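You operate a simulated robot arm through the tools that you are given. There is no shell and no other tool. Be economical: measure what you need, move in short steps, check, and stop when the job is done.

You are at the controls of a simulated robot arm. One attempt, no reset.

TASK
Set the valves on the bench manifold as the build card shows and clamp both.
Fine: leave the third valve where it is.

It is judged by the outcome, as a careful person would: the job done as asked, and still so three seconds after it is handed in. It fails if anything else is knocked over, pushed out of place, dropped, spilled or broken.

THE ROBOT
A 6-joint arm with a two-finger parallel gripper, fixed in place. Base frame: the origin is at the foot of the arm, x ahead of it, y to its left, z up; the work surface is at about z = 0. Units: m, degrees, N and s.
With the tool pointing down near the work surface it reaches from about 0.14 to 0.58 m from the base axis. Its first joint turns from -66.0 to 66.0 degrees. Payload 2.1 kg.
The tool frame sits at the grasp point between the pads (the TCP): z along the fingers, y along the line on which they close. The tips reach 0.03 m beyond it. The gripper opens to 0.094 m. The fingers are 0.028 m wide and 0.01 m thick; the gripper's body (0.05 by 0.096 m) begins 0.055 m behind the TCP.
Orientation is that of the tool frame in the base frame, as [roll, pitch, yaw] about the fixed x, y, z axes, in that order (R = Rz(yaw) Ry(pitch) Rx(roll)). With the fingers straight down and closing along the base's y, the tool's x points along the base's -x, its y along +y and its z along -z.

THE INTERFACE
- The arm moves only by the tool step_arm. Its argument "commands" is a list that holds one entry, the list of rows, each a list of 7 numbers: the shift along the tool's x, y, z in m, then the turn, a rotation vector about the tool's x, y, z in degrees, then the finger opening in m, from 0 to 0.094. In form: [[[tx, ty, tz, ax, ay, az, gripper], ...]]. A call has 1 to 20 rows; each row is the pose to reach, as a shift and turn from the pose commanded when the call began, along the tool's axes at that moment. Rows are played at 5 a second. More than 0.05 m and 8.6 degrees between two rows, or a gripper value outside its range, and nothing of the call is played. Where a pose cannot be reached the arm comes as near as it can. A force on the tool above 70 N (or 10 N above the force at the start of the call, whichever is more), or a blocked arm, ends the call early, and 0.2 s more pass. The fingers move at their own pace (about 0.072 m/s each) and stop on an object; they squeeze with about 43 N. The grip force told is the motor's: it shows also when the fingers shut on nothing. Time passes only in rows, and 0.2 s behind the last, so rows that repeat a pose let the fingers close. The reply holds the time, the measured pose of the TCP, the force on the tool along the base axes, the opening and the grip force, in the units named above and with some noise, with the torque about the TCP (base axes, N m) and any sound that the robot's microphone picked up.
- Cameras (640 x 400 px; columns grow to the right, rows downward): "scene" is fixed at [0.0606, -0.3892, 0.4829]; the picture's right is [0.61, -0.79, 0.00], its down [-0.47, -0.37, -0.80] and it looks along [0.63, 0.49, -0.60] (base axes); focal length 334 px, centre (320, 200). "wrist" rides on the gripper at [0.076, 0.014, -0.103] in the tool frame; the picture's right is [-0.18, 0.98, 0.00], its down [-0.75, -0.14, -0.64] and it looks along [-0.63, -0.12, 0.77] (tool axes); focal length 243 px, centre (320, 200).
- camera(camera): a new picture of that camera. No time passes.
- point_at(camera, pixels): there is no depth. For up to 12 entries [column, row, z] of the newest picture of that camera ("zoom" is the newest enlarged one), the place [x, y] in the base frame at which the ray of that pixel passes the height z, good to about 0.002 m, but the place of the scene camera against the robot may be out by one fixed shift of up to 0.012 m in any direction. No time passes.
- inspect(camera, box): a new picture of the part [left, top, right, bottom] of that camera's present view, enlarged. No time passes.
- close_job(): hands the job in; it is judged then, once.

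Go step by step. Measure first, check grasps and placings, and put right what went wrong. The budget is 80 turns and 46 pictures, counting those below and the enlarged ones. Unless the task says otherwise, let go and move clear before handing in, and close with one line.

The tools are called as name(argument=value, ...) on one line, values as JSON. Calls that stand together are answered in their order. step_arm: Moves the arm, as the interface text tells. Its arguments: {"type":"object","properties":{"commands":{"type":"array","items":{"type":"array","items":{"type":"array","items":{"type":"number"}}}}},"required":["commands"]} The other tools are called the same way: camera (camera) takes a picture; point_at (camera, pixels) gives the place at which the rays of pixels pass given heights; inspect (camera, box) takes an enlarged picture of a part of a camera's view; close_job () hands the job in.

At the start:

```text
t: 0.0
ee_pos: [0.2368, -0.1933, 0.2846]
tool_rot: [-180.0, 0.1, -180.0]
contact_force: [0.1, 0.4, 0.7]
ft_torque: [0.02, -0.01, 0.02]
gripper_width: 0.094
grasp_force: 0.0
```

scene: 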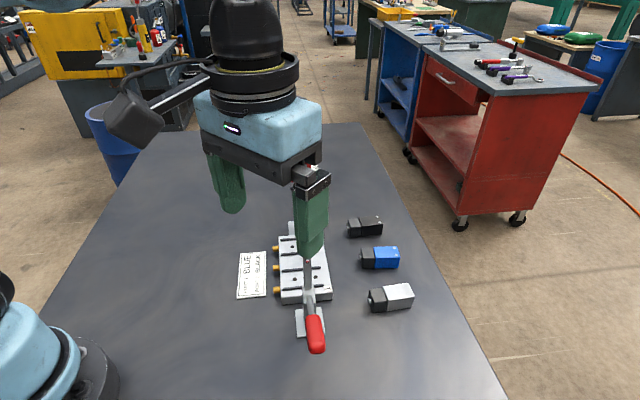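
wrist: 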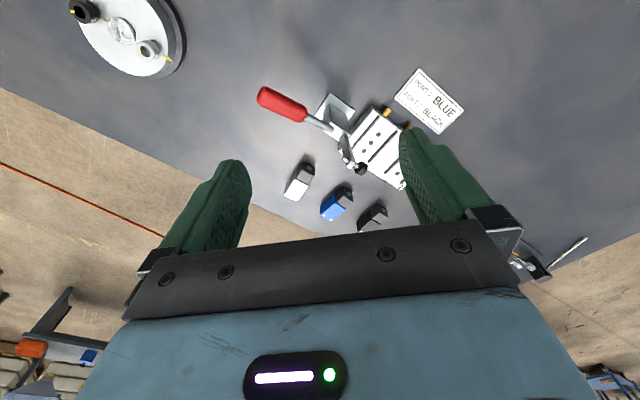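

The scene shows a manifold near (305,270), a card near (252,275), three valves at (365,226), (380,257), (390,297), and a red toggle clamp at (315,330). I'll enlarge the card and the manifold.

inspect(camera="scene", box=[220, 200, 430, 360])

inspect(camera="wrist", box=[240, 50, 480, 240])

```text
2.50 times, centred on (325, 280) of scene
```

zoom: 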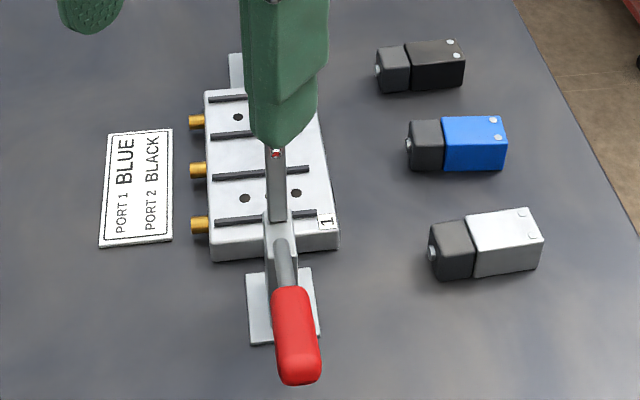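

```text
2.11 times, centred on (360, 145) of wrist
```

zoom: 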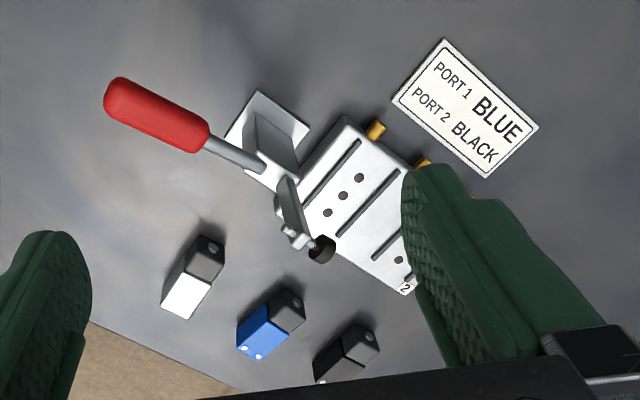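

The arm hides the manifold's far end. I'll measure the visible features, then move the arm aside.

point_at(camera="scene", pixels=[[365, 227, 0.02], [380, 258, 0.02], [390, 298, 0.02], [315, 330, 0.05], [305, 270, 0.03], [252, 275, 0]])

step_arm(commands=[[[0.03, 0.04, -0.01, 0, 0, 0, 0.094], [0.06, 0.08, -0.02, 0, 0, 0, 0.094], [0.06, 0.12, -0.03, 0, 0, 0, 0.094], [0.06, 0.16, -0.04, 0, 0, 0, 0.094], [0.06, 0.2, -0.05, 0, 0, 0, 0.094], [0.06, 0.2, -0.05, 0, 0, 0, 0.094]]])

```text
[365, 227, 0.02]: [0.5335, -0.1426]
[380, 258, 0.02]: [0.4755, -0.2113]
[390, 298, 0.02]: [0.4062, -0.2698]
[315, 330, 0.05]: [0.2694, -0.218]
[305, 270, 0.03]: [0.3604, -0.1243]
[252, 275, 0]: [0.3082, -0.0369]
```

```text
refused: row 1 steps farther than a row can; nothing moved
```

Row 1 was slightly too long, so nothing moved. I'll retry with shorter steps.

step_arm(commands=[[[0.02, 0.04, -0.01, 0, 0, 0, 0.094], [0.04, 0.08, -0.02, 0, 0, 0, 0.094], [0.04, 0.12, -0.03, 0, 0, 0, 0.094], [0.04, 0.16, -0.04, 0, 0, 0, 0.094], [0.04, 0.2, -0.05, 0, 0, 0, 0.094], [0.04, 0.2, -0.05, 0, 0, 0, 0.094]]])

inspect(camera="scene", box=[220, 190, 430, 360])

camera(camera="wrist")

```text
t: 1.4
ee_pos: [0.196, 0.0067, 0.3332]
tool_rot: [179.9, 0.1, 179.9]
contact_force: [0.0, 0.2, 0.8]
ft_torque: [0.03, -0.01, 0.01]
gripper_width: 0.0941
grasp_force: 0.0
```

```text
2.35 times, centred on (325, 275) of scene
```

zoom: 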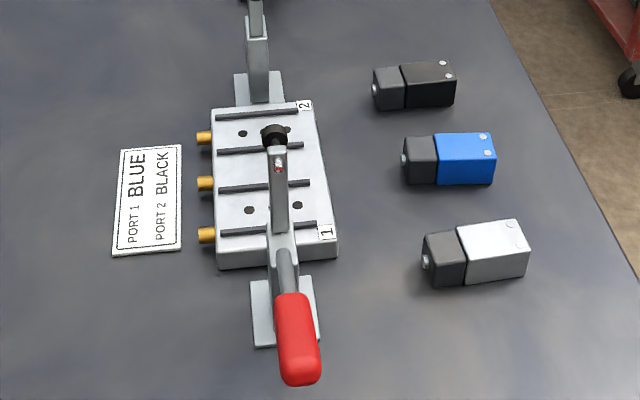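

```text
40 pictures are left
```

wrist: 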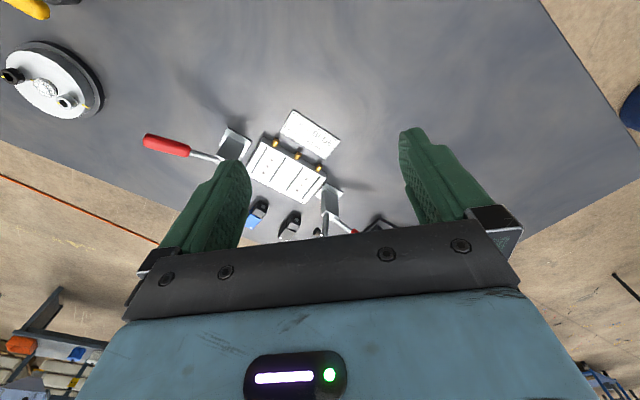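

Two toggle clamps are visible, one at each end of the manifold. I want closer views of both, with the arm moved so the wrist camera looks down on them.

inspect(camera="scene", box=[250, 120, 410, 230])

inspect(camera="scene", box=[265, 220, 375, 360])

inspect(camera="wrist", box=[130, 90, 410, 250])

```text
3.64 times, centred on (330, 175) of scene
```

zoom: 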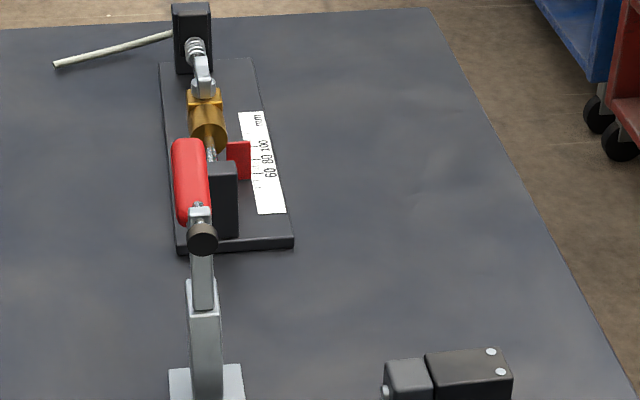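

```text
2.86 times, centred on (320, 290) of scene
```

zoom: 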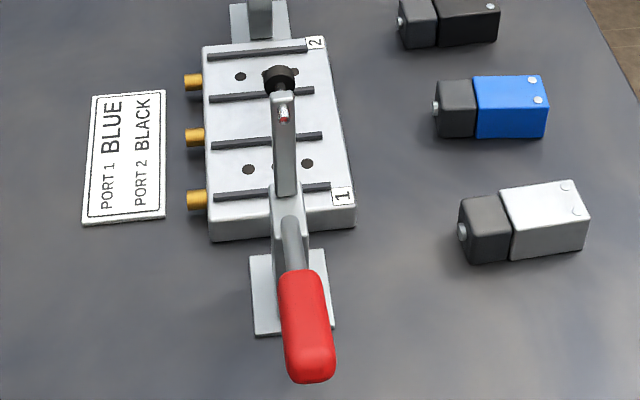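

```text
2.29 times, centred on (270, 170) of wrist
```

zoom: 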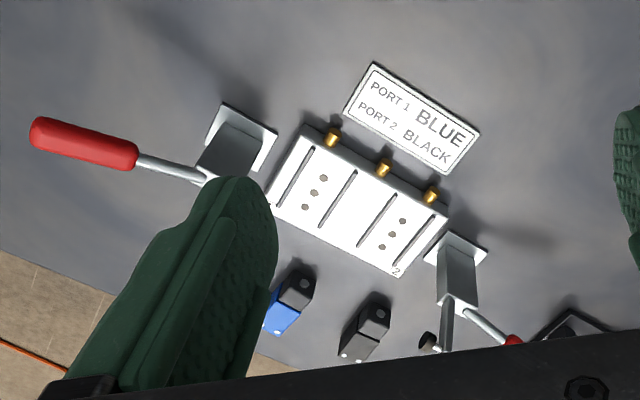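

Both clamps are open: the arms point up and the red handles lie outward. I'll bring the wrist camera closer, centred on the manifold, for accurate measuring.

step_arm(commands=[[[0.0, -0.03, 0.03, 0, 0, 0, 0.094], [0.0, -0.06, 0.06, 0, 0, 0, 0.094], [0.0, -0.085, 0.09, 0, 0, 0, 0.094], [0.0, -0.1, 0.11, 0, 0, 0, 0.094], [0.0, -0.1, 0.11, 0, 0, 0, 0.094]]])

camera(camera="wrist")

```text
t: 2.6
ee_pos: [0.1963, -0.0938, 0.225]
tool_rot: [-179.9, 0.1, -179.9]
contact_force: [0.1, -0.8, 0.3]
ft_torque: [0.02, 0.01, -0.05]
gripper_width: 0.0938
grasp_force: 0.1
```

```text
36 pictures are left
```

wrist: 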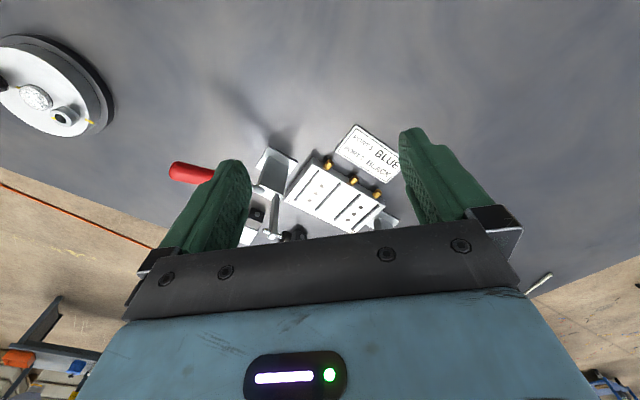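

The manifold sits in the middle of the wrist view around (335,200). I'll zoom in there to get pixel coordinates.

inspect(camera="wrist", box=[245, 120, 405, 240])

```text
3.33 times, centred on (325, 180) of wrist
```

zoom: 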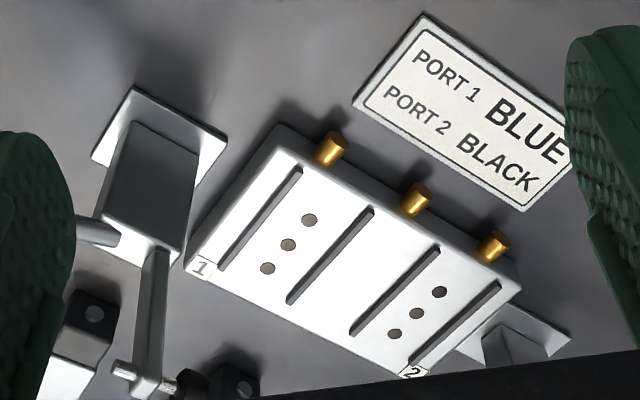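

I'll measure the holes and ridges at assumed heights, and repeat from the scene camera for parallax.

point_at(camera="zoom", pixels=[[309, 220, 0.03], [288, 244, 0.03], [267, 268, 0.03], [439, 292, 0.03], [417, 314, 0.03], [395, 334, 0.03], [288, 244, 0.04], [300, 168, 0.03], [219, 267, 0.03], [372, 210, 0.03], [289, 302, 0.03], [131, 90, 0.003]])

inspect(camera="scene", box=[220, 180, 430, 360])

```text
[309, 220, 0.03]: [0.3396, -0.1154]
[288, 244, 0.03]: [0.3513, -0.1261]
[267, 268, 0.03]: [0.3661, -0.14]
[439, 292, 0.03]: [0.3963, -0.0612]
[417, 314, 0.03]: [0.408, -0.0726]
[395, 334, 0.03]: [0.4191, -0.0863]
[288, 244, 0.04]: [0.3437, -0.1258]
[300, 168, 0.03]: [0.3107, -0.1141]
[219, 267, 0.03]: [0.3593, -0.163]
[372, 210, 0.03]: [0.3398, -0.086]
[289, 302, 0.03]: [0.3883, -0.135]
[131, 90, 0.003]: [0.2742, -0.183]
```

```text
2.22 times, centred on (325, 270) of scene
```

zoom: 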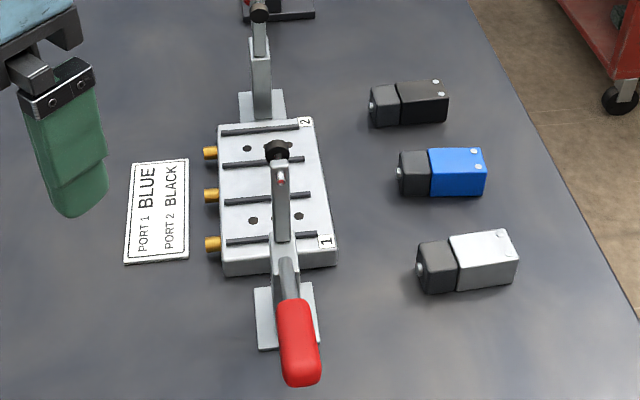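

point_at(camera="zoom", pixels=[[253, 221, 0.03], [299, 216, 0.03], [247, 148, 0.03], [124, 263, 0.001], [189, 259, 0.001], [189, 159, 0.001], [253, 221, 0.02], [257, 350, 0.003], [253, 221, 0.04], [433, 246, 0.03], [404, 173, 0.03], [374, 105, 0.03]])

point_at(camera="wrist", pixels=[[355.3, 123.6, 0.001], [335.2, 151.5, 0.001], [385.9, 183.3, 0.001], [316.7, 186, 0.02], [310.4, 193.2, 0.02], [316.7, 186, 0.04]])

```text
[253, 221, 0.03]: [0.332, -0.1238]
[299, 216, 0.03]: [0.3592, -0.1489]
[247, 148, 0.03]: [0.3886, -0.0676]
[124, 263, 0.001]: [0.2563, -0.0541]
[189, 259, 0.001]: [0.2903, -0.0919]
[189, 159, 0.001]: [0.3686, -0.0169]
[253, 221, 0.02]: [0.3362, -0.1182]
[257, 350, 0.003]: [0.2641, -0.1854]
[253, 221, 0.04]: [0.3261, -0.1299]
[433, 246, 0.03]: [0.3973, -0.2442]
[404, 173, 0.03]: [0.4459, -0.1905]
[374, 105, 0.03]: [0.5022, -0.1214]
```

```text
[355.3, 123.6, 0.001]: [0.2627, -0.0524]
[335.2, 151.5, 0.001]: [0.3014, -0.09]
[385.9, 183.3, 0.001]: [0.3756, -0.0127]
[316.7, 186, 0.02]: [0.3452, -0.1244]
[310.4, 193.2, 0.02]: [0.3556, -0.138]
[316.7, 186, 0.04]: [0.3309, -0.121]
```

The scene camera reads about (0.0075, 0.003) low. The manifold top is near z≈0.023 and its ridges run at -45° in base x-y. Next I'll look at the valves from the wrist camera.

step_arm(commands=[[[-0.04, -0.026, 0, 0, 0, 0, 0.094], [-0.08, -0.052, 0, 0, 0, 0, 0.094], [-0.12, -0.08, 0, 0, 0, 0, 0.094], [-0.12, -0.08, 0, 0, 0, 0, 0.094]]])

camera(camera="wrist")

inspect(camera="wrist", box=[240, 100, 400, 240])

```text
t: 3.6
ee_pos: [0.3166, -0.1714, 0.228]
tool_rot: [-179.9, 0.1, 180.0]
contact_force: [0.7, -0.4, -0.2]
ft_torque: [-0.02, 0.04, 0.02]
gripper_width: 0.0939
grasp_force: 0.0
```

```text
33 pictures are left
```

wrist: 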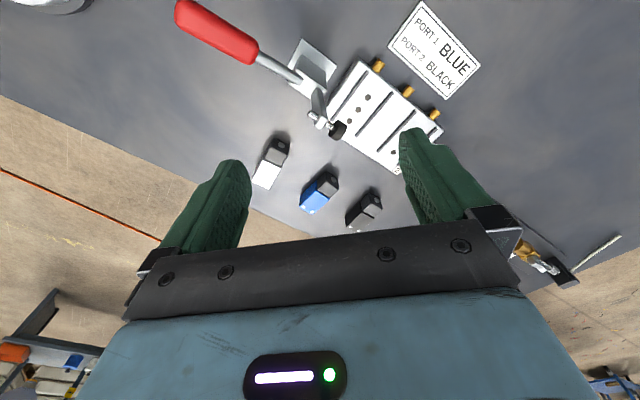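

```text
2.86 times, centred on (320, 170) of wrist
```

zoom: 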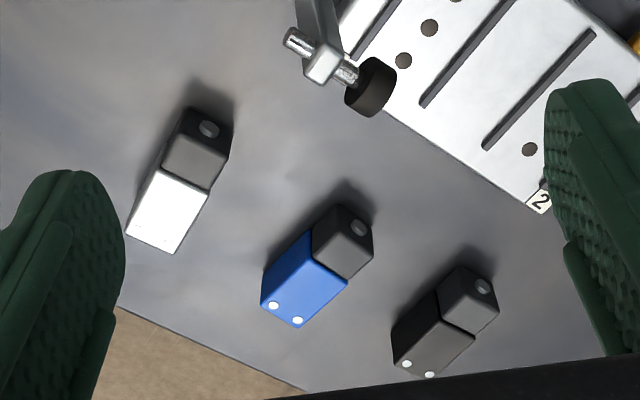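

inspect(camera="wrist", box=[290, 155, 350, 225])

inspect(camera="scene", box=[340, 200, 430, 325])

```text
5.71 times, centred on (320, 190) of wrist
```

zoom: 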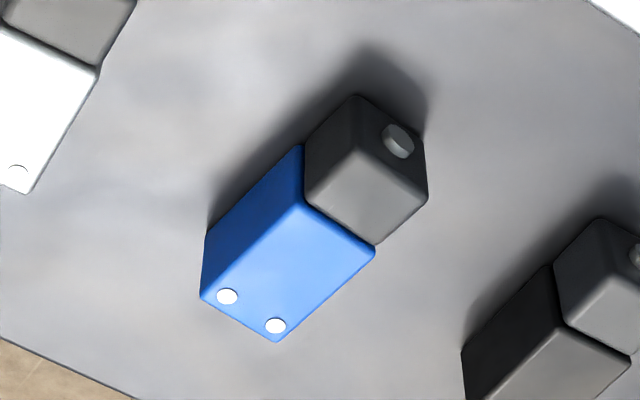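

```text
3.20 times, centred on (385, 262) of scene
```

zoom: 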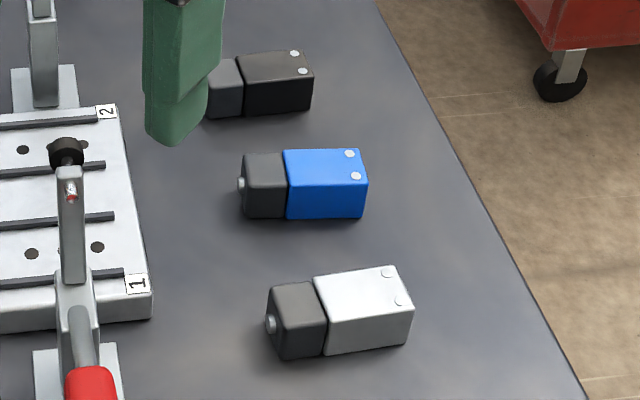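

point_at(camera="wrist", pixels=[[326.7, 171.6, 0], [338.4, 177.7, 0], [300.2, 196.1, 0], [326.7, 181.6, 0.02], [326.7, 181.6, 0.03], [338.9, 190, 0.03], [299.2, 207, 0.03], [312.5, 214.7, 0.03], [317, 190.9, 0.03], [329.6, 198.2, 0.03]])

```text
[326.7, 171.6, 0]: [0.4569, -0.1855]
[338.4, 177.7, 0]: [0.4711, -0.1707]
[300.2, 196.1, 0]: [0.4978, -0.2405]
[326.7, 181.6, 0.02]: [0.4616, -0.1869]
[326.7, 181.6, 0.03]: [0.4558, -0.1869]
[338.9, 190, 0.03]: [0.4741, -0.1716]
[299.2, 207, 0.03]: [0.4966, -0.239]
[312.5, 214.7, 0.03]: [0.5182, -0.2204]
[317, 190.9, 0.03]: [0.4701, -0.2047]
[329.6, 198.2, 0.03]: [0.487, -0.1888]
```

Valves measure about 0.066 × 0.028 × 0.029, and the blue one is centred at (0.486,-0.2045), angle about -50°. Next I'll triangulate the open clamps' tips and handles for clearance.

point_at(camera="wrist", pixels=[[338.2, 130.5, 0.08], [338.2, 130.5, 0.1], [338.2, 130.5, 0.12], [250, 52, 0.03], [250, 52, 0.05], [250, 52, 0.07], [186, 12, 0.03], [186, 12, 0.05], [186, 12, 0.07]])

point_at(camera="scene", pixels=[[305.6, 246.4, 0.08], [305.6, 246.4, 0.1], [305.6, 246.4, 0.12], [311, 318, 0.05], [311, 318, 0.07], [316, 347, 0.03], [316, 347, 0.05], [316, 347, 0.07]])

inspect(camera="wrist", box=[160, 0, 420, 160])

```text
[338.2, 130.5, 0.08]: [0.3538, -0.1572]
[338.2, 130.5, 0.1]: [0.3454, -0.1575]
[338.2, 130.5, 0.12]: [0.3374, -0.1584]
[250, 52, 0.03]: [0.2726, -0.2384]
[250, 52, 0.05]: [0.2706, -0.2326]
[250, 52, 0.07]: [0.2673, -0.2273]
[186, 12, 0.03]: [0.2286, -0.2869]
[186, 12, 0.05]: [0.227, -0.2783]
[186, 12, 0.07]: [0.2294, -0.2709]
```

```text
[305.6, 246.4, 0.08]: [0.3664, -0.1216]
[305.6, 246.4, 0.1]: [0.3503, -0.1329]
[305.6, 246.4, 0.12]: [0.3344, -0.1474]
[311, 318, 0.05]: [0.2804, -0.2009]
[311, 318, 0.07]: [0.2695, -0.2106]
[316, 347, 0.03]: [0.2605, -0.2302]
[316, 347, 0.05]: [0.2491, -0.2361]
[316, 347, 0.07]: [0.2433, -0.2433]
```

```text
2.46 times, centred on (290, 80) of wrist
```

zoom: 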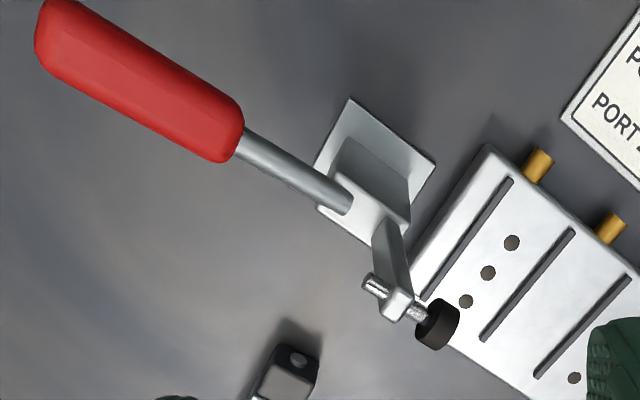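

The clamp-1 pad sits at about (0.332,-0.158), z≈0.133 in its open position. A lengthwise grasp, closing along the ridges, would keep the gripper body clear of it. I'll turn the tool +135° so the camera rides on the far side, and move to view clamp 1.

step_arm(commands=[[[-0.008, 0.007, 0, 0, 0, 7.5, 0.094], [-0.016, 0.014, 0, 0, 0, 15, 0.094], [-0.024, 0.021, 0, 0, 0, 22.5, 0.094], [-0.032, 0.028, 0, 0, 0, 30, 0.094], [-0.04, 0.035, 0, 0, 0, 37.5, 0.094], [-0.048, 0.042, 0, 0, 0, 45, 0.094], [-0.056, 0.05, 0, 0, 0, 52.5, 0.094], [-0.064, 0.057, 0, 0, 0, 60, 0.094], [-0.072, 0.064, 0, 0, 0, 67.5, 0.094], [-0.08, 0.072, 0, 0, 0, 75, 0.094], [-0.088, 0.079, 0, 0, 0, 82.5, 0.094], [-0.096, 0.086, 0, 0, 0, 90, 0.094], [-0.104, 0.093, 0, 0, 0, 97.5, 0.094], [-0.112, 0.1, 0, 0, 0, 105, 0.094], [-0.12, 0.107, 0, 0, 0, 112.5, 0.094], [-0.126, 0.114, 0, 0, 0, 120, 0.094], [-0.133, 0.121, 0, 0, 0, 127.5, 0.094], [-0.133, 0.121, 0, 0, 0, 135, 0.094], [-0.133, 0.121, 0, 0, 0, 135, 0.094]]])

camera(camera="wrist")

```text
t: 7.6
ee_pos: [0.4498, -0.0522, 0.2254]
tool_rot: [180.0, -0.1, 44.9]
contact_force: [-0.4, 1.0, -0.6]
ft_torque: [0.0, 0.0, 0.01]
gripper_width: 0.0939
grasp_force: 0.0
```

```text
28 pictures are left
```

wrist: 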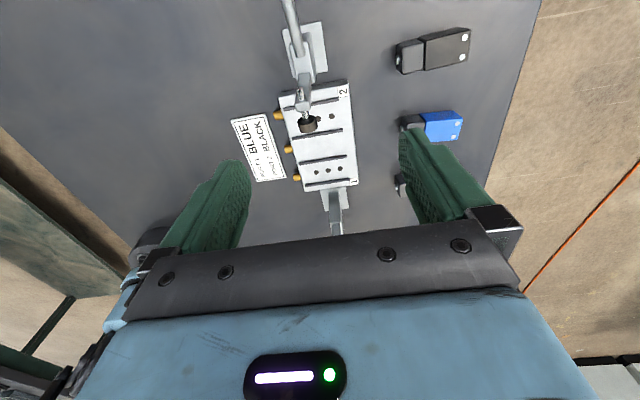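

The rotation worked, and the manifold and both clamps are in view. I'll zoom in for pixel measurements.

inspect(camera="wrist", box=[250, 10, 400, 120])

inspect(camera="wrist", box=[260, 120, 400, 230])

```text
3.64 times, centred on (325, 65) of wrist
```

zoom: 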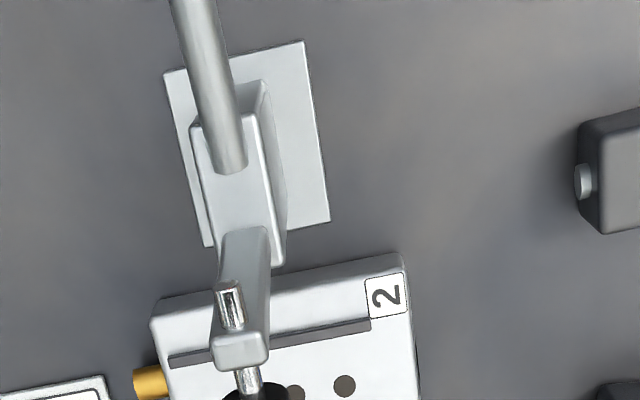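

```text
3.64 times, centred on (330, 175) of wrist
```

zoom: 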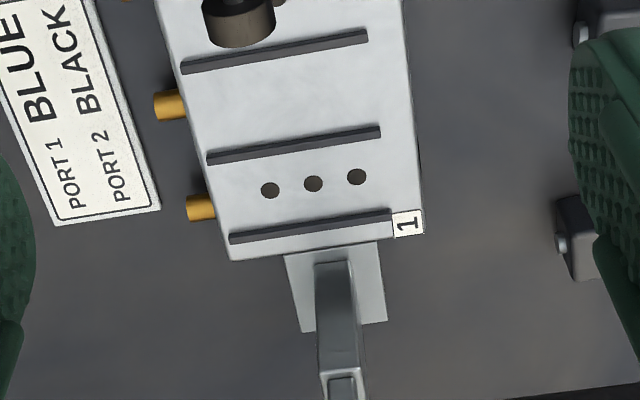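

point_at(camera="zoom", pixels=[[313, 183, 0.02], [313, 183, 0.03], [270, 190, 0.025], [357, 177, 0.025], [229, 240, 0.025], [391, 214, 0.025], [207, 160, 0.025], [380, 130, 0.025], [181, 68, 0.025], [367, 35, 0.025], [155, 210, 0.001], [240, 22, 0.13]])

point_at(camera="wrist", pixels=[[303, 106, 0.12], [303, 106, 0.13], [303, 106, 0.14], [308, 125, 0.12], [308, 125, 0.13], [308, 125, 0.14]])

point_at(camera="scene", pixels=[[300.2, 185, 0.12], [300.2, 185, 0.13], [300.2, 185, 0.14]])

```text
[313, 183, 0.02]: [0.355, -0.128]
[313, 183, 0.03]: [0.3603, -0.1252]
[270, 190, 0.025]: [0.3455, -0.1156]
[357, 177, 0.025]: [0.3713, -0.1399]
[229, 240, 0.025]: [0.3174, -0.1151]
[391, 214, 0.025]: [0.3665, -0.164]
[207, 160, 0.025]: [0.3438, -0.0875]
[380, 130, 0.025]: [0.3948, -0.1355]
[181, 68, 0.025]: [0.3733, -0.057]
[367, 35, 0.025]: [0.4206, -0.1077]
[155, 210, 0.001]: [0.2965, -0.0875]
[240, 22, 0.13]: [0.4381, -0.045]
```

```text
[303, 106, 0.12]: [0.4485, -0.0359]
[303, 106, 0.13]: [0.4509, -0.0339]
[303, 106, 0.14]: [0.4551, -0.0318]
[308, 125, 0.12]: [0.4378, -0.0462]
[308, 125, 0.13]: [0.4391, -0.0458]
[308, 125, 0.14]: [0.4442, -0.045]
```

```text
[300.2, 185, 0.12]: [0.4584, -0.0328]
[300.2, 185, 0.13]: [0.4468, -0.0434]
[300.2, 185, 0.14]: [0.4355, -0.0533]
```

Holes triangulate to z≈0.023. The bay-1 centre is about (0.356,-0.126) and the bay pitch about 0.08. Next I'll move above the blue valve at (0.486,-0.2045), turning 5° to match it.

step_arm(commands=[[[-0.02, 0.035, 0, 0, 0, 1.5, 0.094], [-0.04, 0.07, 0, 0, 0, 3, 0.094], [-0.06, 0.105, 0.01, 0, 0, 5, 0.094], [-0.0782, 0.1336, 0.04, 0, 0, 5, 0.094], [-0.0782, 0.1336, 0.075, 0, 0, 5, 0.094], [-0.0782, 0.1336, 0.105, 0, 0, 5, 0.094], [-0.0782, 0.1336, 0.105, 0, 0, 5, 0.094]]])

camera(camera="wrist")

```text
t: 9.2
ee_pos: [0.4884, -0.2007, 0.1202]
tool_rot: [179.9, 0.0, 40.0]
contact_force: [0.4, 0.4, 0.3]
ft_torque: [-0.04, 0.0, -0.03]
gripper_width: 0.0941
grasp_force: 0.1
```

```text
25 pictures are left
```

wrist: 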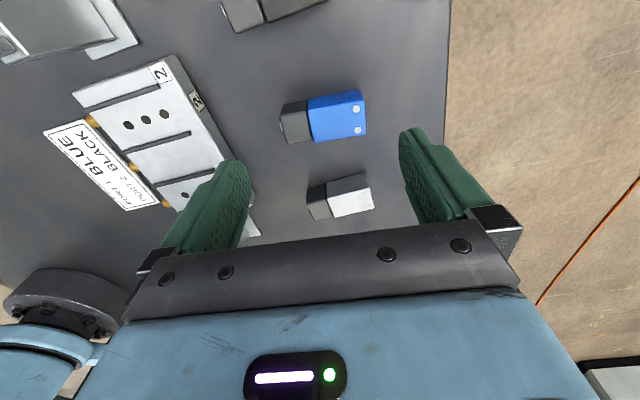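

inspect(camera="wrist", box=[270, 80, 380, 155])

inspect(camera="wrist", box=[60, 40, 240, 220])

```text
5.33 times, centred on (325, 118) of wrist
```

zoom: 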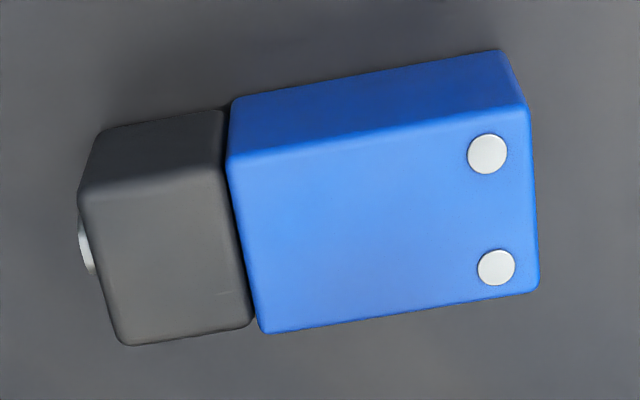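

```text
2.22 times, centred on (150, 130) of wrist
```

zoom: 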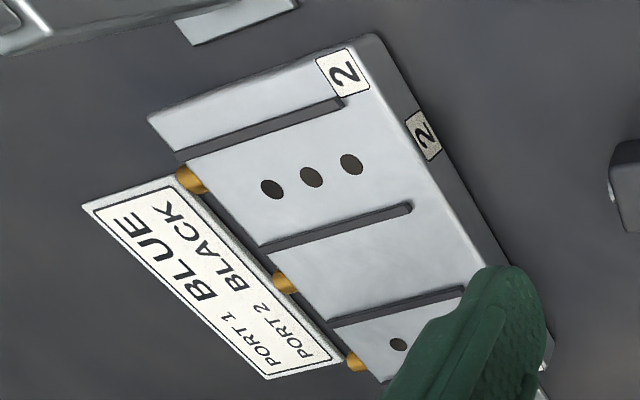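

point_at(camera="wrist", pixels=[[307.7, 110.1, 0.029], [314.1, 143, 0.029], [364, 100.6, 0.029], [366.3, 134.9, 0.029], [279.6, 116.7, 0.029], [287.9, 145.2, 0.029], [280.3, 127, 0.018], [132.8, 116.4, 0.023], [128, 125.2, 0.023], [146.2, 119.7, 0.023], [164, 114, 0.023]])

```text
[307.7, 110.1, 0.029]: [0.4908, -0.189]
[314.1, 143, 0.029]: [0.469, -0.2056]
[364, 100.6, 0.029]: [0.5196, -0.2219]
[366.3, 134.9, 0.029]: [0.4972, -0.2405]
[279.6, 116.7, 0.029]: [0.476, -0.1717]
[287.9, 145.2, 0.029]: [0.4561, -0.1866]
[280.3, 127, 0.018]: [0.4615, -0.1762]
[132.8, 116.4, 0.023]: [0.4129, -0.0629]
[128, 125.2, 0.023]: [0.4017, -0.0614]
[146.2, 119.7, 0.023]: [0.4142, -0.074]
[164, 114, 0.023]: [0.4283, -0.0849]
```

The blue valve is now centred at (0.487,-0.205), angle -50.9°, with its dark end toward the fittings. I'll descend to z=0.041 and close on the ends.

step_arm(commands=[[[0, 0.0025, 0.03, 0, 0, 1, 0.094], [0, 0.0025, 0.06, 0, 0, 1, 0.094], [0, 0.0025, 0.079, 0, 0, 1, 0.094], [0, 0.0025, 0.079, 0, 0, 1, 0.094], [0, 0.0025, 0.079, 0, 0, 1, 0.06], [0, 0.0025, 0.079, 0, 0, 1, 0.06], [0, 0.0025, 0.079, 0, 0, 1, 0.06]]])

inspect(camera="scene", box=[300, 180, 460, 320])

```text
t: 10.8
ee_pos: [0.4902, -0.2043, 0.0427]
tool_rot: [179.9, -0.1, 38.9]
contact_force: [0.8, -0.3, -1.2]
ft_torque: [-0.01, 0.02, 0.02]
gripper_width: 0.0692
grasp_force: 42.8
```

```text
2.86 times, centred on (380, 250) of scene
```

zoom: 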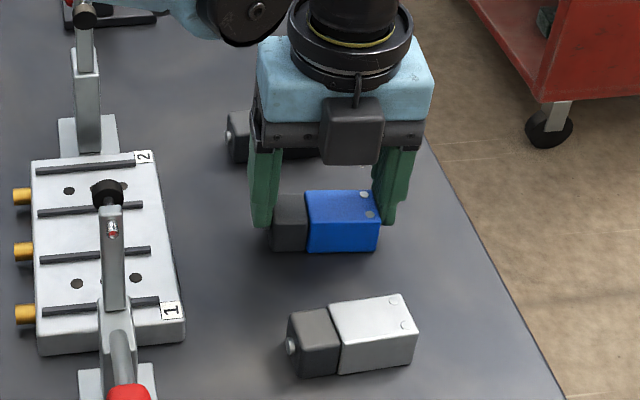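

The blue valve is gripped at 0.069 m opening with 43 N. A dark box shows on the near side of the gripper at zoom (350,130), so I'll check it for clearance before going near clamp 1.

inspect(camera="scene", box=[330, 140, 450, 270])

camera(camera="scene")

```text
3.08 times, centred on (390, 205) of scene
```

zoom: 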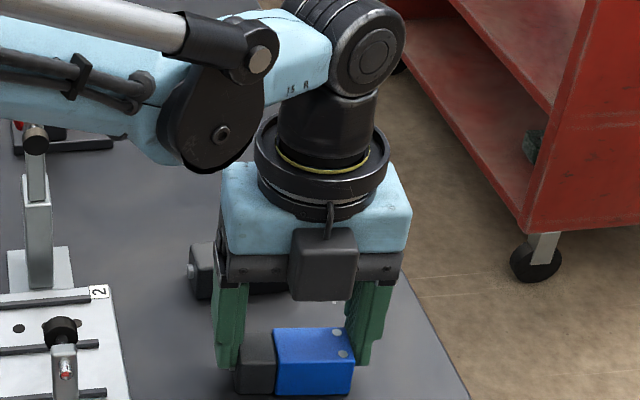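

```text
20 pictures are left
```

scene: 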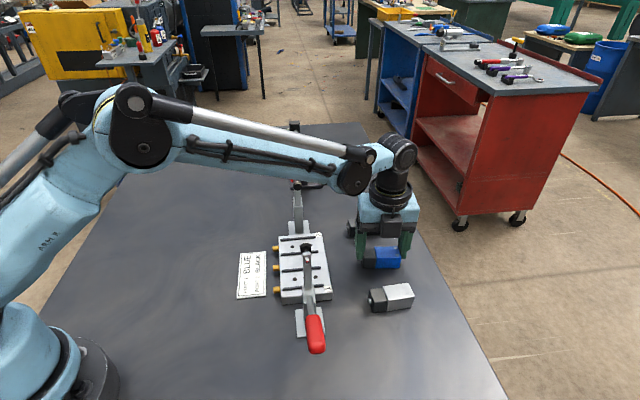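

The box hangs off the tool's -x side at palm height, so this orientation would foul clamp 1's open arm. It suits port 2 instead, because the box would then sit over bay 1. I'll set blue back down and take the black valve for port 2 first.

step_arm(commands=[[[0, 0, 0, 0, 0, 0, 0.094], [0, 0, 0, 0, 0, 0, 0.094], [0, 0, -0.03, 0, 0, 0, 0.094], [0, 0, -0.06, 0, 0, 0, 0.094], [0.02, -0.005, -0.09, 0, 0, 0, 0.094], [0.05, -0.015, -0.09, 0, 0, 0, 0.094], [0.0758, -0.0223, -0.09, 0, 0, 0, 0.094], [0.0758, -0.0223, -0.09, 0, 0, 0, 0.094]]])

camera(camera="wrist")

inspect(camera="wrist", box=[260, 80, 380, 160])

```text
t: 12.6
ee_pos: [0.5371, -0.1411, 0.1319]
tool_rot: [179.8, -0.1, 39.0]
contact_force: [0.0, 0.4, -0.1]
ft_torque: [0.0, 0.0, 0.02]
gripper_width: 0.094
grasp_force: 0.0
```

```text
19 pictures are left
```

wrist: 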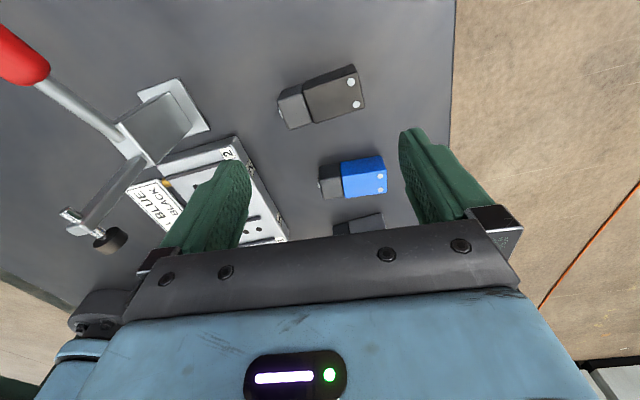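

```text
5.00 times, centred on (320, 120) of wrist
```

zoom: 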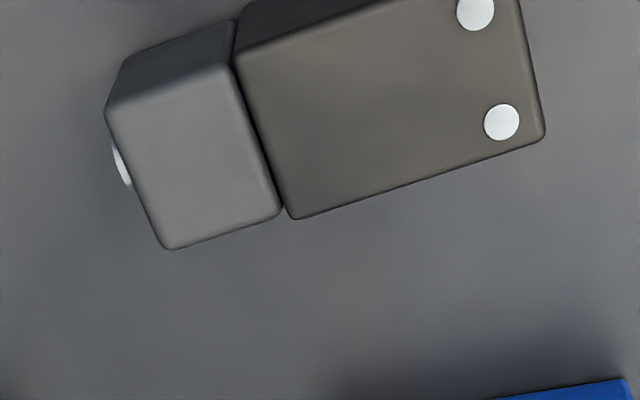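

point_at(camera="wrist", pixels=[[277.4, 102.4, 0.029], [290, 129.6, 0.029], [365, 107.4, 0.029], [358, 72, 0.029], [304, 92, 0.029], [314.4, 123.6, 0.029]])

```text
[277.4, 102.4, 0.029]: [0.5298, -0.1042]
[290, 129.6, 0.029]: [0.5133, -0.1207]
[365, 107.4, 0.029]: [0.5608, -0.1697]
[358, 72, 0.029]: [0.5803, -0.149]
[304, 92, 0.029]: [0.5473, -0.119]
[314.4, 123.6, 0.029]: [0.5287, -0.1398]
```

The black valve is centred at (0.546,-0.136), angle -44°. I'll descend with a -4 mm offset toward the base side and grip.

step_arm(commands=[[[0.0061, 0.0021, 0.02, 0, 0, -4, 0.094], [0.0061, 0.0021, 0.05, 0, 0, -7, 0.094], [0.0061, 0.0021, 0.075, 0, 0, -7, 0.094], [0.0061, 0.0021, 0.089, 0, 0, -7, 0.094], [0.0061, 0.0021, 0.089, 0, 0, -7, 0.094], [0.0061, 0.0021, 0.089, 0, 0, -7, 0.06], [0.0061, 0.0021, 0.089, 0, 0, -7, 0.06], [0.0061, 0.0021, 0.089, 0, 0, -7, 0.06]]])

```text
t: 14.4
ee_pos: [0.5424, -0.138, 0.0431]
tool_rot: [179.9, -0.1, 46.0]
contact_force: [-0.2, -0.8, -0.2]
ft_torque: [0.04, -0.01, -0.02]
gripper_width: 0.0693
grasp_force: 43.0
```

Black is gripped at 0.069 m opening. I'll lift it, carry it over port 2, and stop high to check alignment.

step_arm(commands=[[[0, 0, -0.04, 0, 0, 0, 0.06], [0, 0, -0.08, 0, 0, 0, 0.06], [0, 0, -0.12, 0, 0, 0, 0.06], [-0.01, -0.03, -0.13, 0, 0, 0, 0.06], [-0.02, -0.06, -0.13, 0, 0, 0, 0.06], [-0.03, -0.09, -0.13, 0, 0, 0, 0.06], [-0.04, -0.12, -0.13, 0, 0, 0, 0.06], [-0.0465, -0.1376, -0.13, 0, 0, 0.5, 0.06], [-0.0465, -0.1376, -0.1, 0, 0, 0.5, 0.06], [-0.0465, -0.1376, -0.07, 0, 0, 0.5, 0.06], [-0.0465, -0.1376, -0.07, 0, 0, 0.5, 0.06]]])

inspect(camera="wrist", box=[180, 40, 460, 240])

inspect(camera="scene", box=[230, 130, 400, 310])

```text
t: 16.8
ee_pos: [0.4106, -0.0739, 0.1128]
tool_rot: [180.0, 0.0, 45.6]
contact_force: [0.0, -0.9, -1.9]
ft_torque: [0.01, -0.03, 0.0]
gripper_width: 0.0694
grasp_force: 42.7
```

```text
2.00 times, centred on (320, 140) of wrist
```

zoom: 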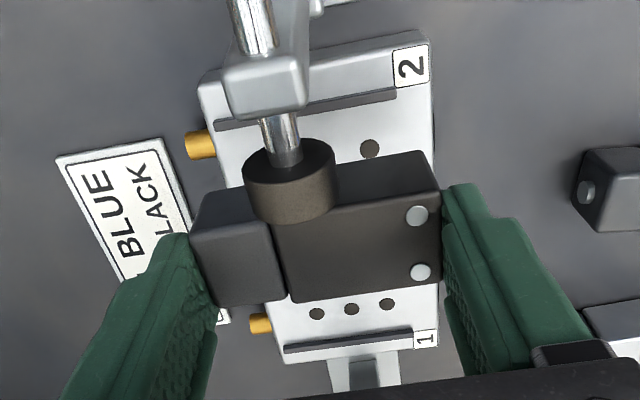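

```text
2.22 times, centred on (315, 220) of scene
```

zoom: 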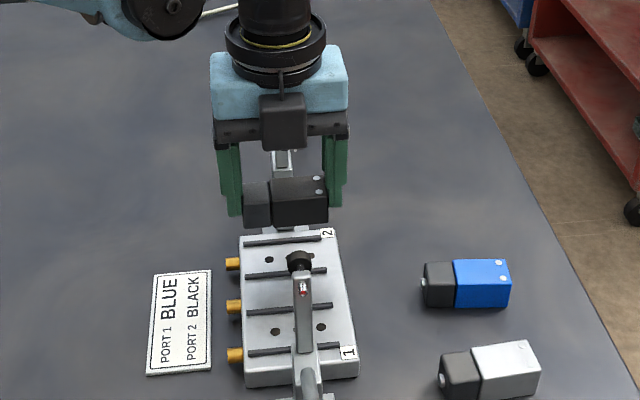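

Before descending I'll pin down the clamp-2 pad's position from this close view.

point_at(camera="wrist", pixels=[[305, 132, 0.12], [305, 132, 0.13], [305, 132, 0.14], [305, 148, 0.12], [305, 148, 0.13], [305, 112, 0.14], [305, 112, 0.15], [292.5, 70, 0.14], [318, 135.5, 0.09], [318, 190, 0.09]])

```text
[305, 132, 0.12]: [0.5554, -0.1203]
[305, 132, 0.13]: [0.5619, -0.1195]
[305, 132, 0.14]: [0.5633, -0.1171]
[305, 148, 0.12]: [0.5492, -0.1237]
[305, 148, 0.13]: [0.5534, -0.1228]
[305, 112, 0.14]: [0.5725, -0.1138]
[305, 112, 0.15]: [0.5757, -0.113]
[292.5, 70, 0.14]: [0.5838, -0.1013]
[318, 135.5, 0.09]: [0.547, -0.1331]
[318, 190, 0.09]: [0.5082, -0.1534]
```

The clamp pad's inner edge is about 30 mm from the tool axis and the body edge is at 25 mm, so it clears. I'll shift 1.5 mm away from clamp 2 and lower gently.

step_arm(commands=[[[-0.0015, 0, 0.01, 0, 0, 0, 0.06], [-0.0015, 0, 0.02, 0, 0, 0, 0.06], [-0.0015, 0, 0.03, 0, 0, 0, 0.06], [-0.0015, 0, 0.038, 0, 0, 0, 0.06], [-0.0015, 0, 0.042, 0, 0, 0, 0.06], [-0.0015, 0, 0.042, 0, 0, 0, 0.06]]])

inspect(camera="scene", box=[250, 170, 360, 300])

camera(camera="wrist")

```text
t: 18.2
ee_pos: [0.4093, -0.0749, 0.0711]
tool_rot: [179.9, 0.0, 45.5]
contact_force: [0.8, -0.5, -1.8]
ft_torque: [-0.05, 0.01, 0.0]
gripper_width: 0.0693
grasp_force: 42.5
```

```text
3.08 times, centred on (305, 235) of scene
```

zoom: 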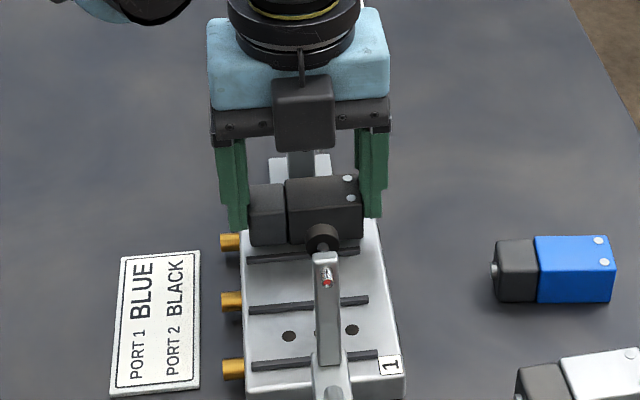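

```text
14 pictures are left
```

wrist: 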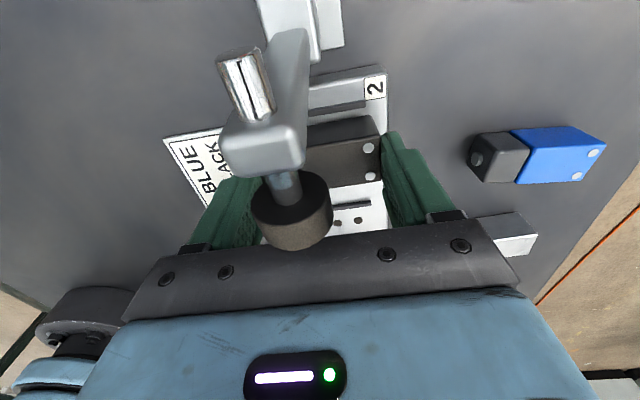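

No contact, and black lines up with bay 2 (scene zoom: valve 248–362, ridge 246–360). I'll lower the last few millimetres.

step_arm(commands=[[[0, 0, 0.002, 0, 0, 0, 0.06], [0, 0, 0.004, 0, 0, 0, 0.06], [0, 0, 0.0055, 0, 0, 0, 0.06], [0, 0, 0.0055, 0, 0, 0, 0.06]]])

```text
t: 19.2
ee_pos: [0.4093, -0.0766, 0.0642]
tool_rot: [179.9, -0.2, 45.6]
contact_force: [0.3, -0.5, -1.4]
ft_torque: [-0.01, -0.01, -0.03]
gripper_width: 0.0692
grasp_force: 43.3
```

step_arm(commands=[[[0, 0, 0.001, 0, 0, 0, 0.06], [0, 0, 0.002, 0, 0, 0, 0.06], [0, 0, 0.002, 0, 0, 0, 0.06]]])

```text
t: 20.0
ee_pos: [0.409, -0.0744, 0.0634]
tool_rot: [180.0, -0.1, 45.6]
contact_force: [-8.5, 3.4, 39.5]
ft_torque: [0.21, 0.26, 0.02]
gripper_width: 0.0694
grasp_force: 42.9
```

Contact reads 39 N upward, so the valve is on the manifold. I'll ease off slightly, open a little, and lift straight up.

step_arm(commands=[[[0, 0, -0.001, 0, 0, 0, 0.06], [0, 0, -0.001, 0, 0, 0, 0.08], [0, 0, -0.001, 0, 0, 0, 0.08], [0, 0, -0.03, 0, 0, 0, 0.08], [0, 0, -0.07, 0, 0, 0, 0.08], [0, 0, -0.11, 0, 0, 0, 0.08], [0, 0, -0.14, 0, 0, 0, 0.09], [0, 0, -0.14, 0, 0, 0, 0.09]]])

camera(camera="wrist")

```text
t: 21.8
ee_pos: [0.4102, -0.0772, 0.2029]
tool_rot: [179.8, -0.1, 45.5]
contact_force: [0.2, -0.1, 1.3]
ft_torque: [0.02, 0.02, -0.06]
gripper_width: 0.09
grasp_force: 0.1
```

```text
13 pictures are left
```

wrist: 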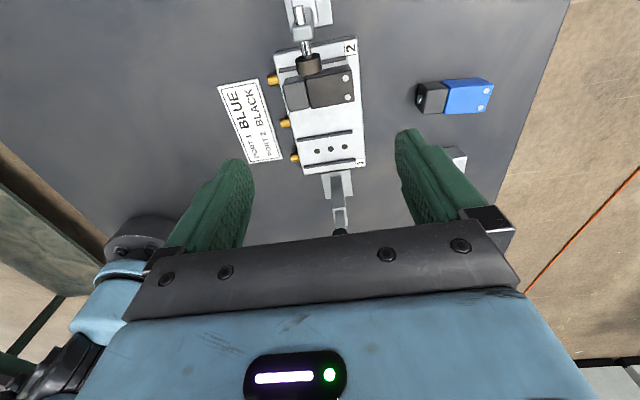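

inspect(camera="wrist", box=[260, 30, 380, 170])

inspect(camera="scene", box=[260, 200, 350, 310])

```text
2.86 times, centred on (320, 100) of wrist
```

zoom: 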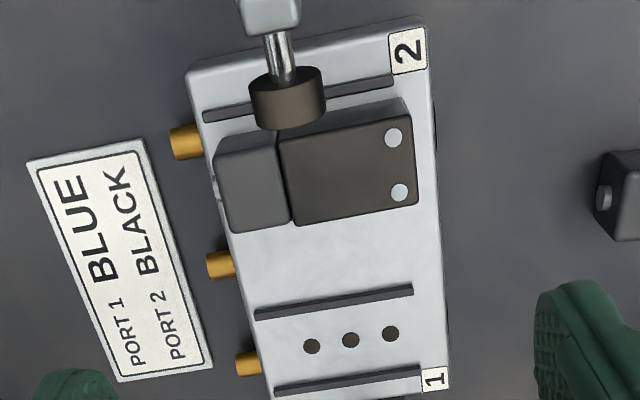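

```text
3.64 times, centred on (305, 255) of scene
```

zoom: 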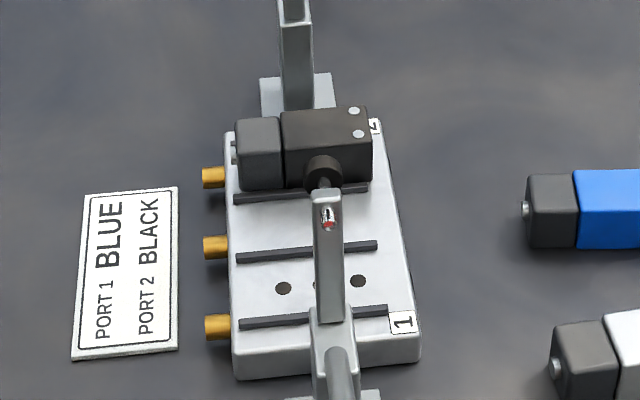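

Black sits squarely between the ridges of bay 2. I'll now turn the tool back 173.6° on the way to blue, so the box side faces away from clamp 1.

step_arm(commands=[[[-0.0028, 0.0121, 0, 0, 0, -8, 0.094], [-0.0055, 0.0242, 0, 0, 0, -16, 0.094], [-0.0083, 0.0362, 0, 0, 0, -24, 0.094], [-0.0111, 0.0483, 0, 0, 0, -32, 0.094], [-0.0138, 0.0604, 0, 0, 0, -40, 0.094], [-0.0166, 0.0725, 0, 0, 0, -48, 0.094], [-0.0194, 0.0845, 0, 0, 0, -56, 0.094], [-0.0221, 0.0966, 0, 0, 0, -64, 0.094], [-0.0249, 0.1087, 0, 0, 0, -72, 0.094], [-0.0277, 0.1208, 0, 0, 0, -80, 0.094], [-0.0304, 0.1328, 0, 0, 0, -88, 0.094], [-0.0332, 0.1449, 0, 0, 0, -96, 0.094]]])

step_arm(commands=[[[0, 0, 0, 0, 0, -8, 0.094], [0, 0, 0, 0, 0, -16, 0.094], [0, 0, 0, 0, 0, -24, 0.094], [0, 0, 0, 0, 0, -32, 0.094], [0, 0, 0, 0, 0, -40, 0.094], [0, 0, 0, 0, 0, -48, 0.094], [0, 0, 0.02, 0, 0, -56, 0.094], [0, 0, 0.04, 0, 0, -64, 0.094], [0, 0, 0.06, 0, 0, -72, 0.094], [0, 0, 0.08, 0, 0, -77.6, 0.094], [0, 0, 0.08, 0, 0, -77.6, 0.094]]])

camera(camera="wrist")

```text
t: 24.4
ee_pos: [0.4894, -0.1998, 0.2032]
tool_rot: [179.9, 0.1, 141.8]
contact_force: [1.1, 0.1, -0.4]
ft_torque: [0.02, 0.03, 0.01]
gripper_width: 0.0937
grasp_force: 0.1
```

```text
t: 26.8
ee_pos: [0.4886, -0.201, 0.1215]
tool_rot: [-179.9, 0.1, -140.8]
contact_force: [1.1, 0.5, 0.1]
ft_torque: [-0.01, 0.03, -0.03]
gripper_width: 0.0939
grasp_force: 0.1
```

```text
10 pictures are left
```

wrist: 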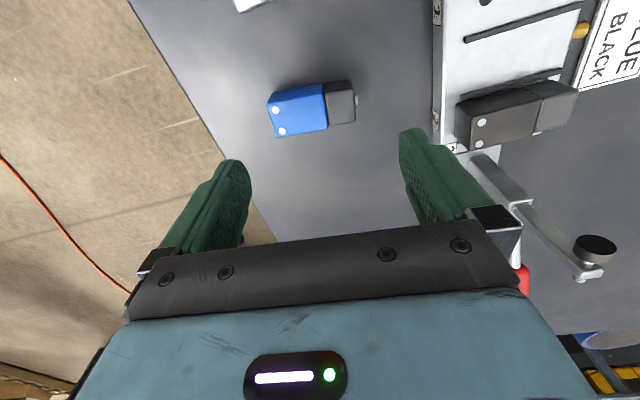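

point_at(camera="wrist", pixels=[[269, 106, 0.029], [279, 137, 0.029], [353, 94, 0.029], [355, 122, 0.029]])

```text
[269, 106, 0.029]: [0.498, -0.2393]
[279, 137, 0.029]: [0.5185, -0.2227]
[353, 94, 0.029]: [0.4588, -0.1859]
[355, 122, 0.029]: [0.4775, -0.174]
```

Blue is still at (0.488,-0.2055). I'll descend and grip.

step_arm(commands=[[[-0.0008, -0.0032, 0.03, 0, 0, 0.5, 0.094], [-0.0008, -0.0032, 0.06, 0, 0, 0.5, 0.094], [-0.0008, -0.0032, 0.077, 0, 0, 0.5, 0.094], [-0.0008, -0.0032, 0.077, 0, 0, 0.5, 0.094], [-0.0008, -0.0032, 0.077, 0, 0, 0.5, 0.06], [-0.0008, -0.0032, 0.077, 0, 0, 0.5, 0.06], [-0.0008, -0.0032, 0.077, 0, 0, 0.5, 0.06]]])

```text
t: 28.4
ee_pos: [0.4918, -0.2028, 0.0444]
tool_rot: [-179.9, 0.2, -141.4]
contact_force: [0.6, 0.5, 0.6]
ft_torque: [0.01, -0.01, 0.02]
gripper_width: 0.0691
grasp_force: 43.1
```

Blue is gripped at 0.069 m opening. I'll lift it, carry it over port 1, and stop high.

step_arm(commands=[[[0, 0, -0.04, 0, 0, 0, 0.06], [0, 0, -0.08, 0, 0, 0, 0.06], [0, 0, -0.12, 0, 0, 0, 0.06], [0.01, 0.03, -0.13, 0, 0, -2, 0.06], [0.02, 0.06, -0.13, 0, 0, -4, 0.06], [0.03, 0.09, -0.13, 0, 0, -6.9, 0.06], [0.042, 0.12, -0.13, 0, 0, -6.9, 0.06], [0.0537, 0.144, -0.13, 0, 0, -6.9, 0.06], [0.0537, 0.144, -0.1, 0, 0, -6.9, 0.06], [0.0537, 0.144, -0.068, 0, 0, -6.9, 0.06], [0.0537, 0.144, -0.068, 0, 0, -6.9, 0.06]]])

camera(camera="wrist")

```text
t: 30.8
ee_pos: [0.3603, -0.1233, 0.1135]
tool_rot: [180.0, 0.2, -134.5]
contact_force: [-0.9, 0.3, -1.1]
ft_torque: [0.02, 0.0, 0.01]
gripper_width: 0.0694
grasp_force: 42.8
```

```text
9 pictures are left
```

wrist: 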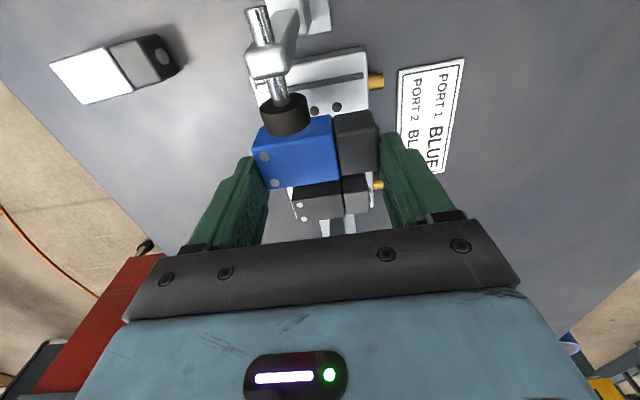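

Alignment is good and the clamp-1 pad has more clearance than clamp 2 did. I'll shift 2 mm toward clamp 1 to centre over the holes and lower gently to contact.

step_arm(commands=[[[0.002, 0, 0.01, 0, 0, 0, 0.06], [0.002, 0, 0.02, 0, 0, 0, 0.06], [0.002, 0, 0.03, 0, 0, 0, 0.06], [0.002, 0, 0.038, 0, 0, 0, 0.06], [0.002, 0, 0.042, 0, 0, 0, 0.06], [0.002, 0, 0.044, 0, 0, 0, 0.06], [0.002, 0, 0.044, 0, 0, 0, 0.06]]])

inspect(camera="scene", box=[250, 180, 360, 310])

```text
t: 32.4
ee_pos: [0.3585, -0.1255, 0.0697]
tool_rot: [-180.0, 0.1, -134.5]
contact_force: [0.5, -0.8, -0.9]
ft_torque: [0.01, -0.03, -0.01]
gripper_width: 0.069
grasp_force: 42.7
```

```text
3.08 times, centred on (305, 245) of scene
```

zoom: 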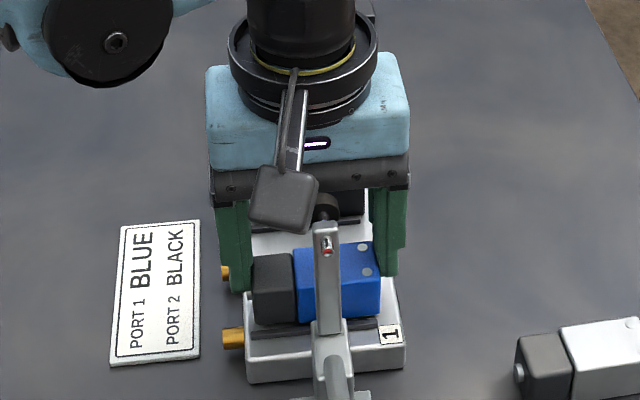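

step_arm(commands=[[[0, 0, 0.002, 0, 0, 0, 0.06], [0, 0, 0.003, 0, 0, 0, 0.06], [0, 0, 0.004, 0, 0, 0, 0.06], [0, 0, 0.005, 0, 0, 0, 0.06]]])

```text
t: 33.4
ee_pos: [0.3582, -0.1255, 0.0648]
tool_rot: [-179.9, 0.1, -134.5]
contact_force: [-1.7, 2.3, 39.9]
ft_torque: [0.03, 0.23, 0.03]
gripper_width: 0.0693
grasp_force: 42.6
```

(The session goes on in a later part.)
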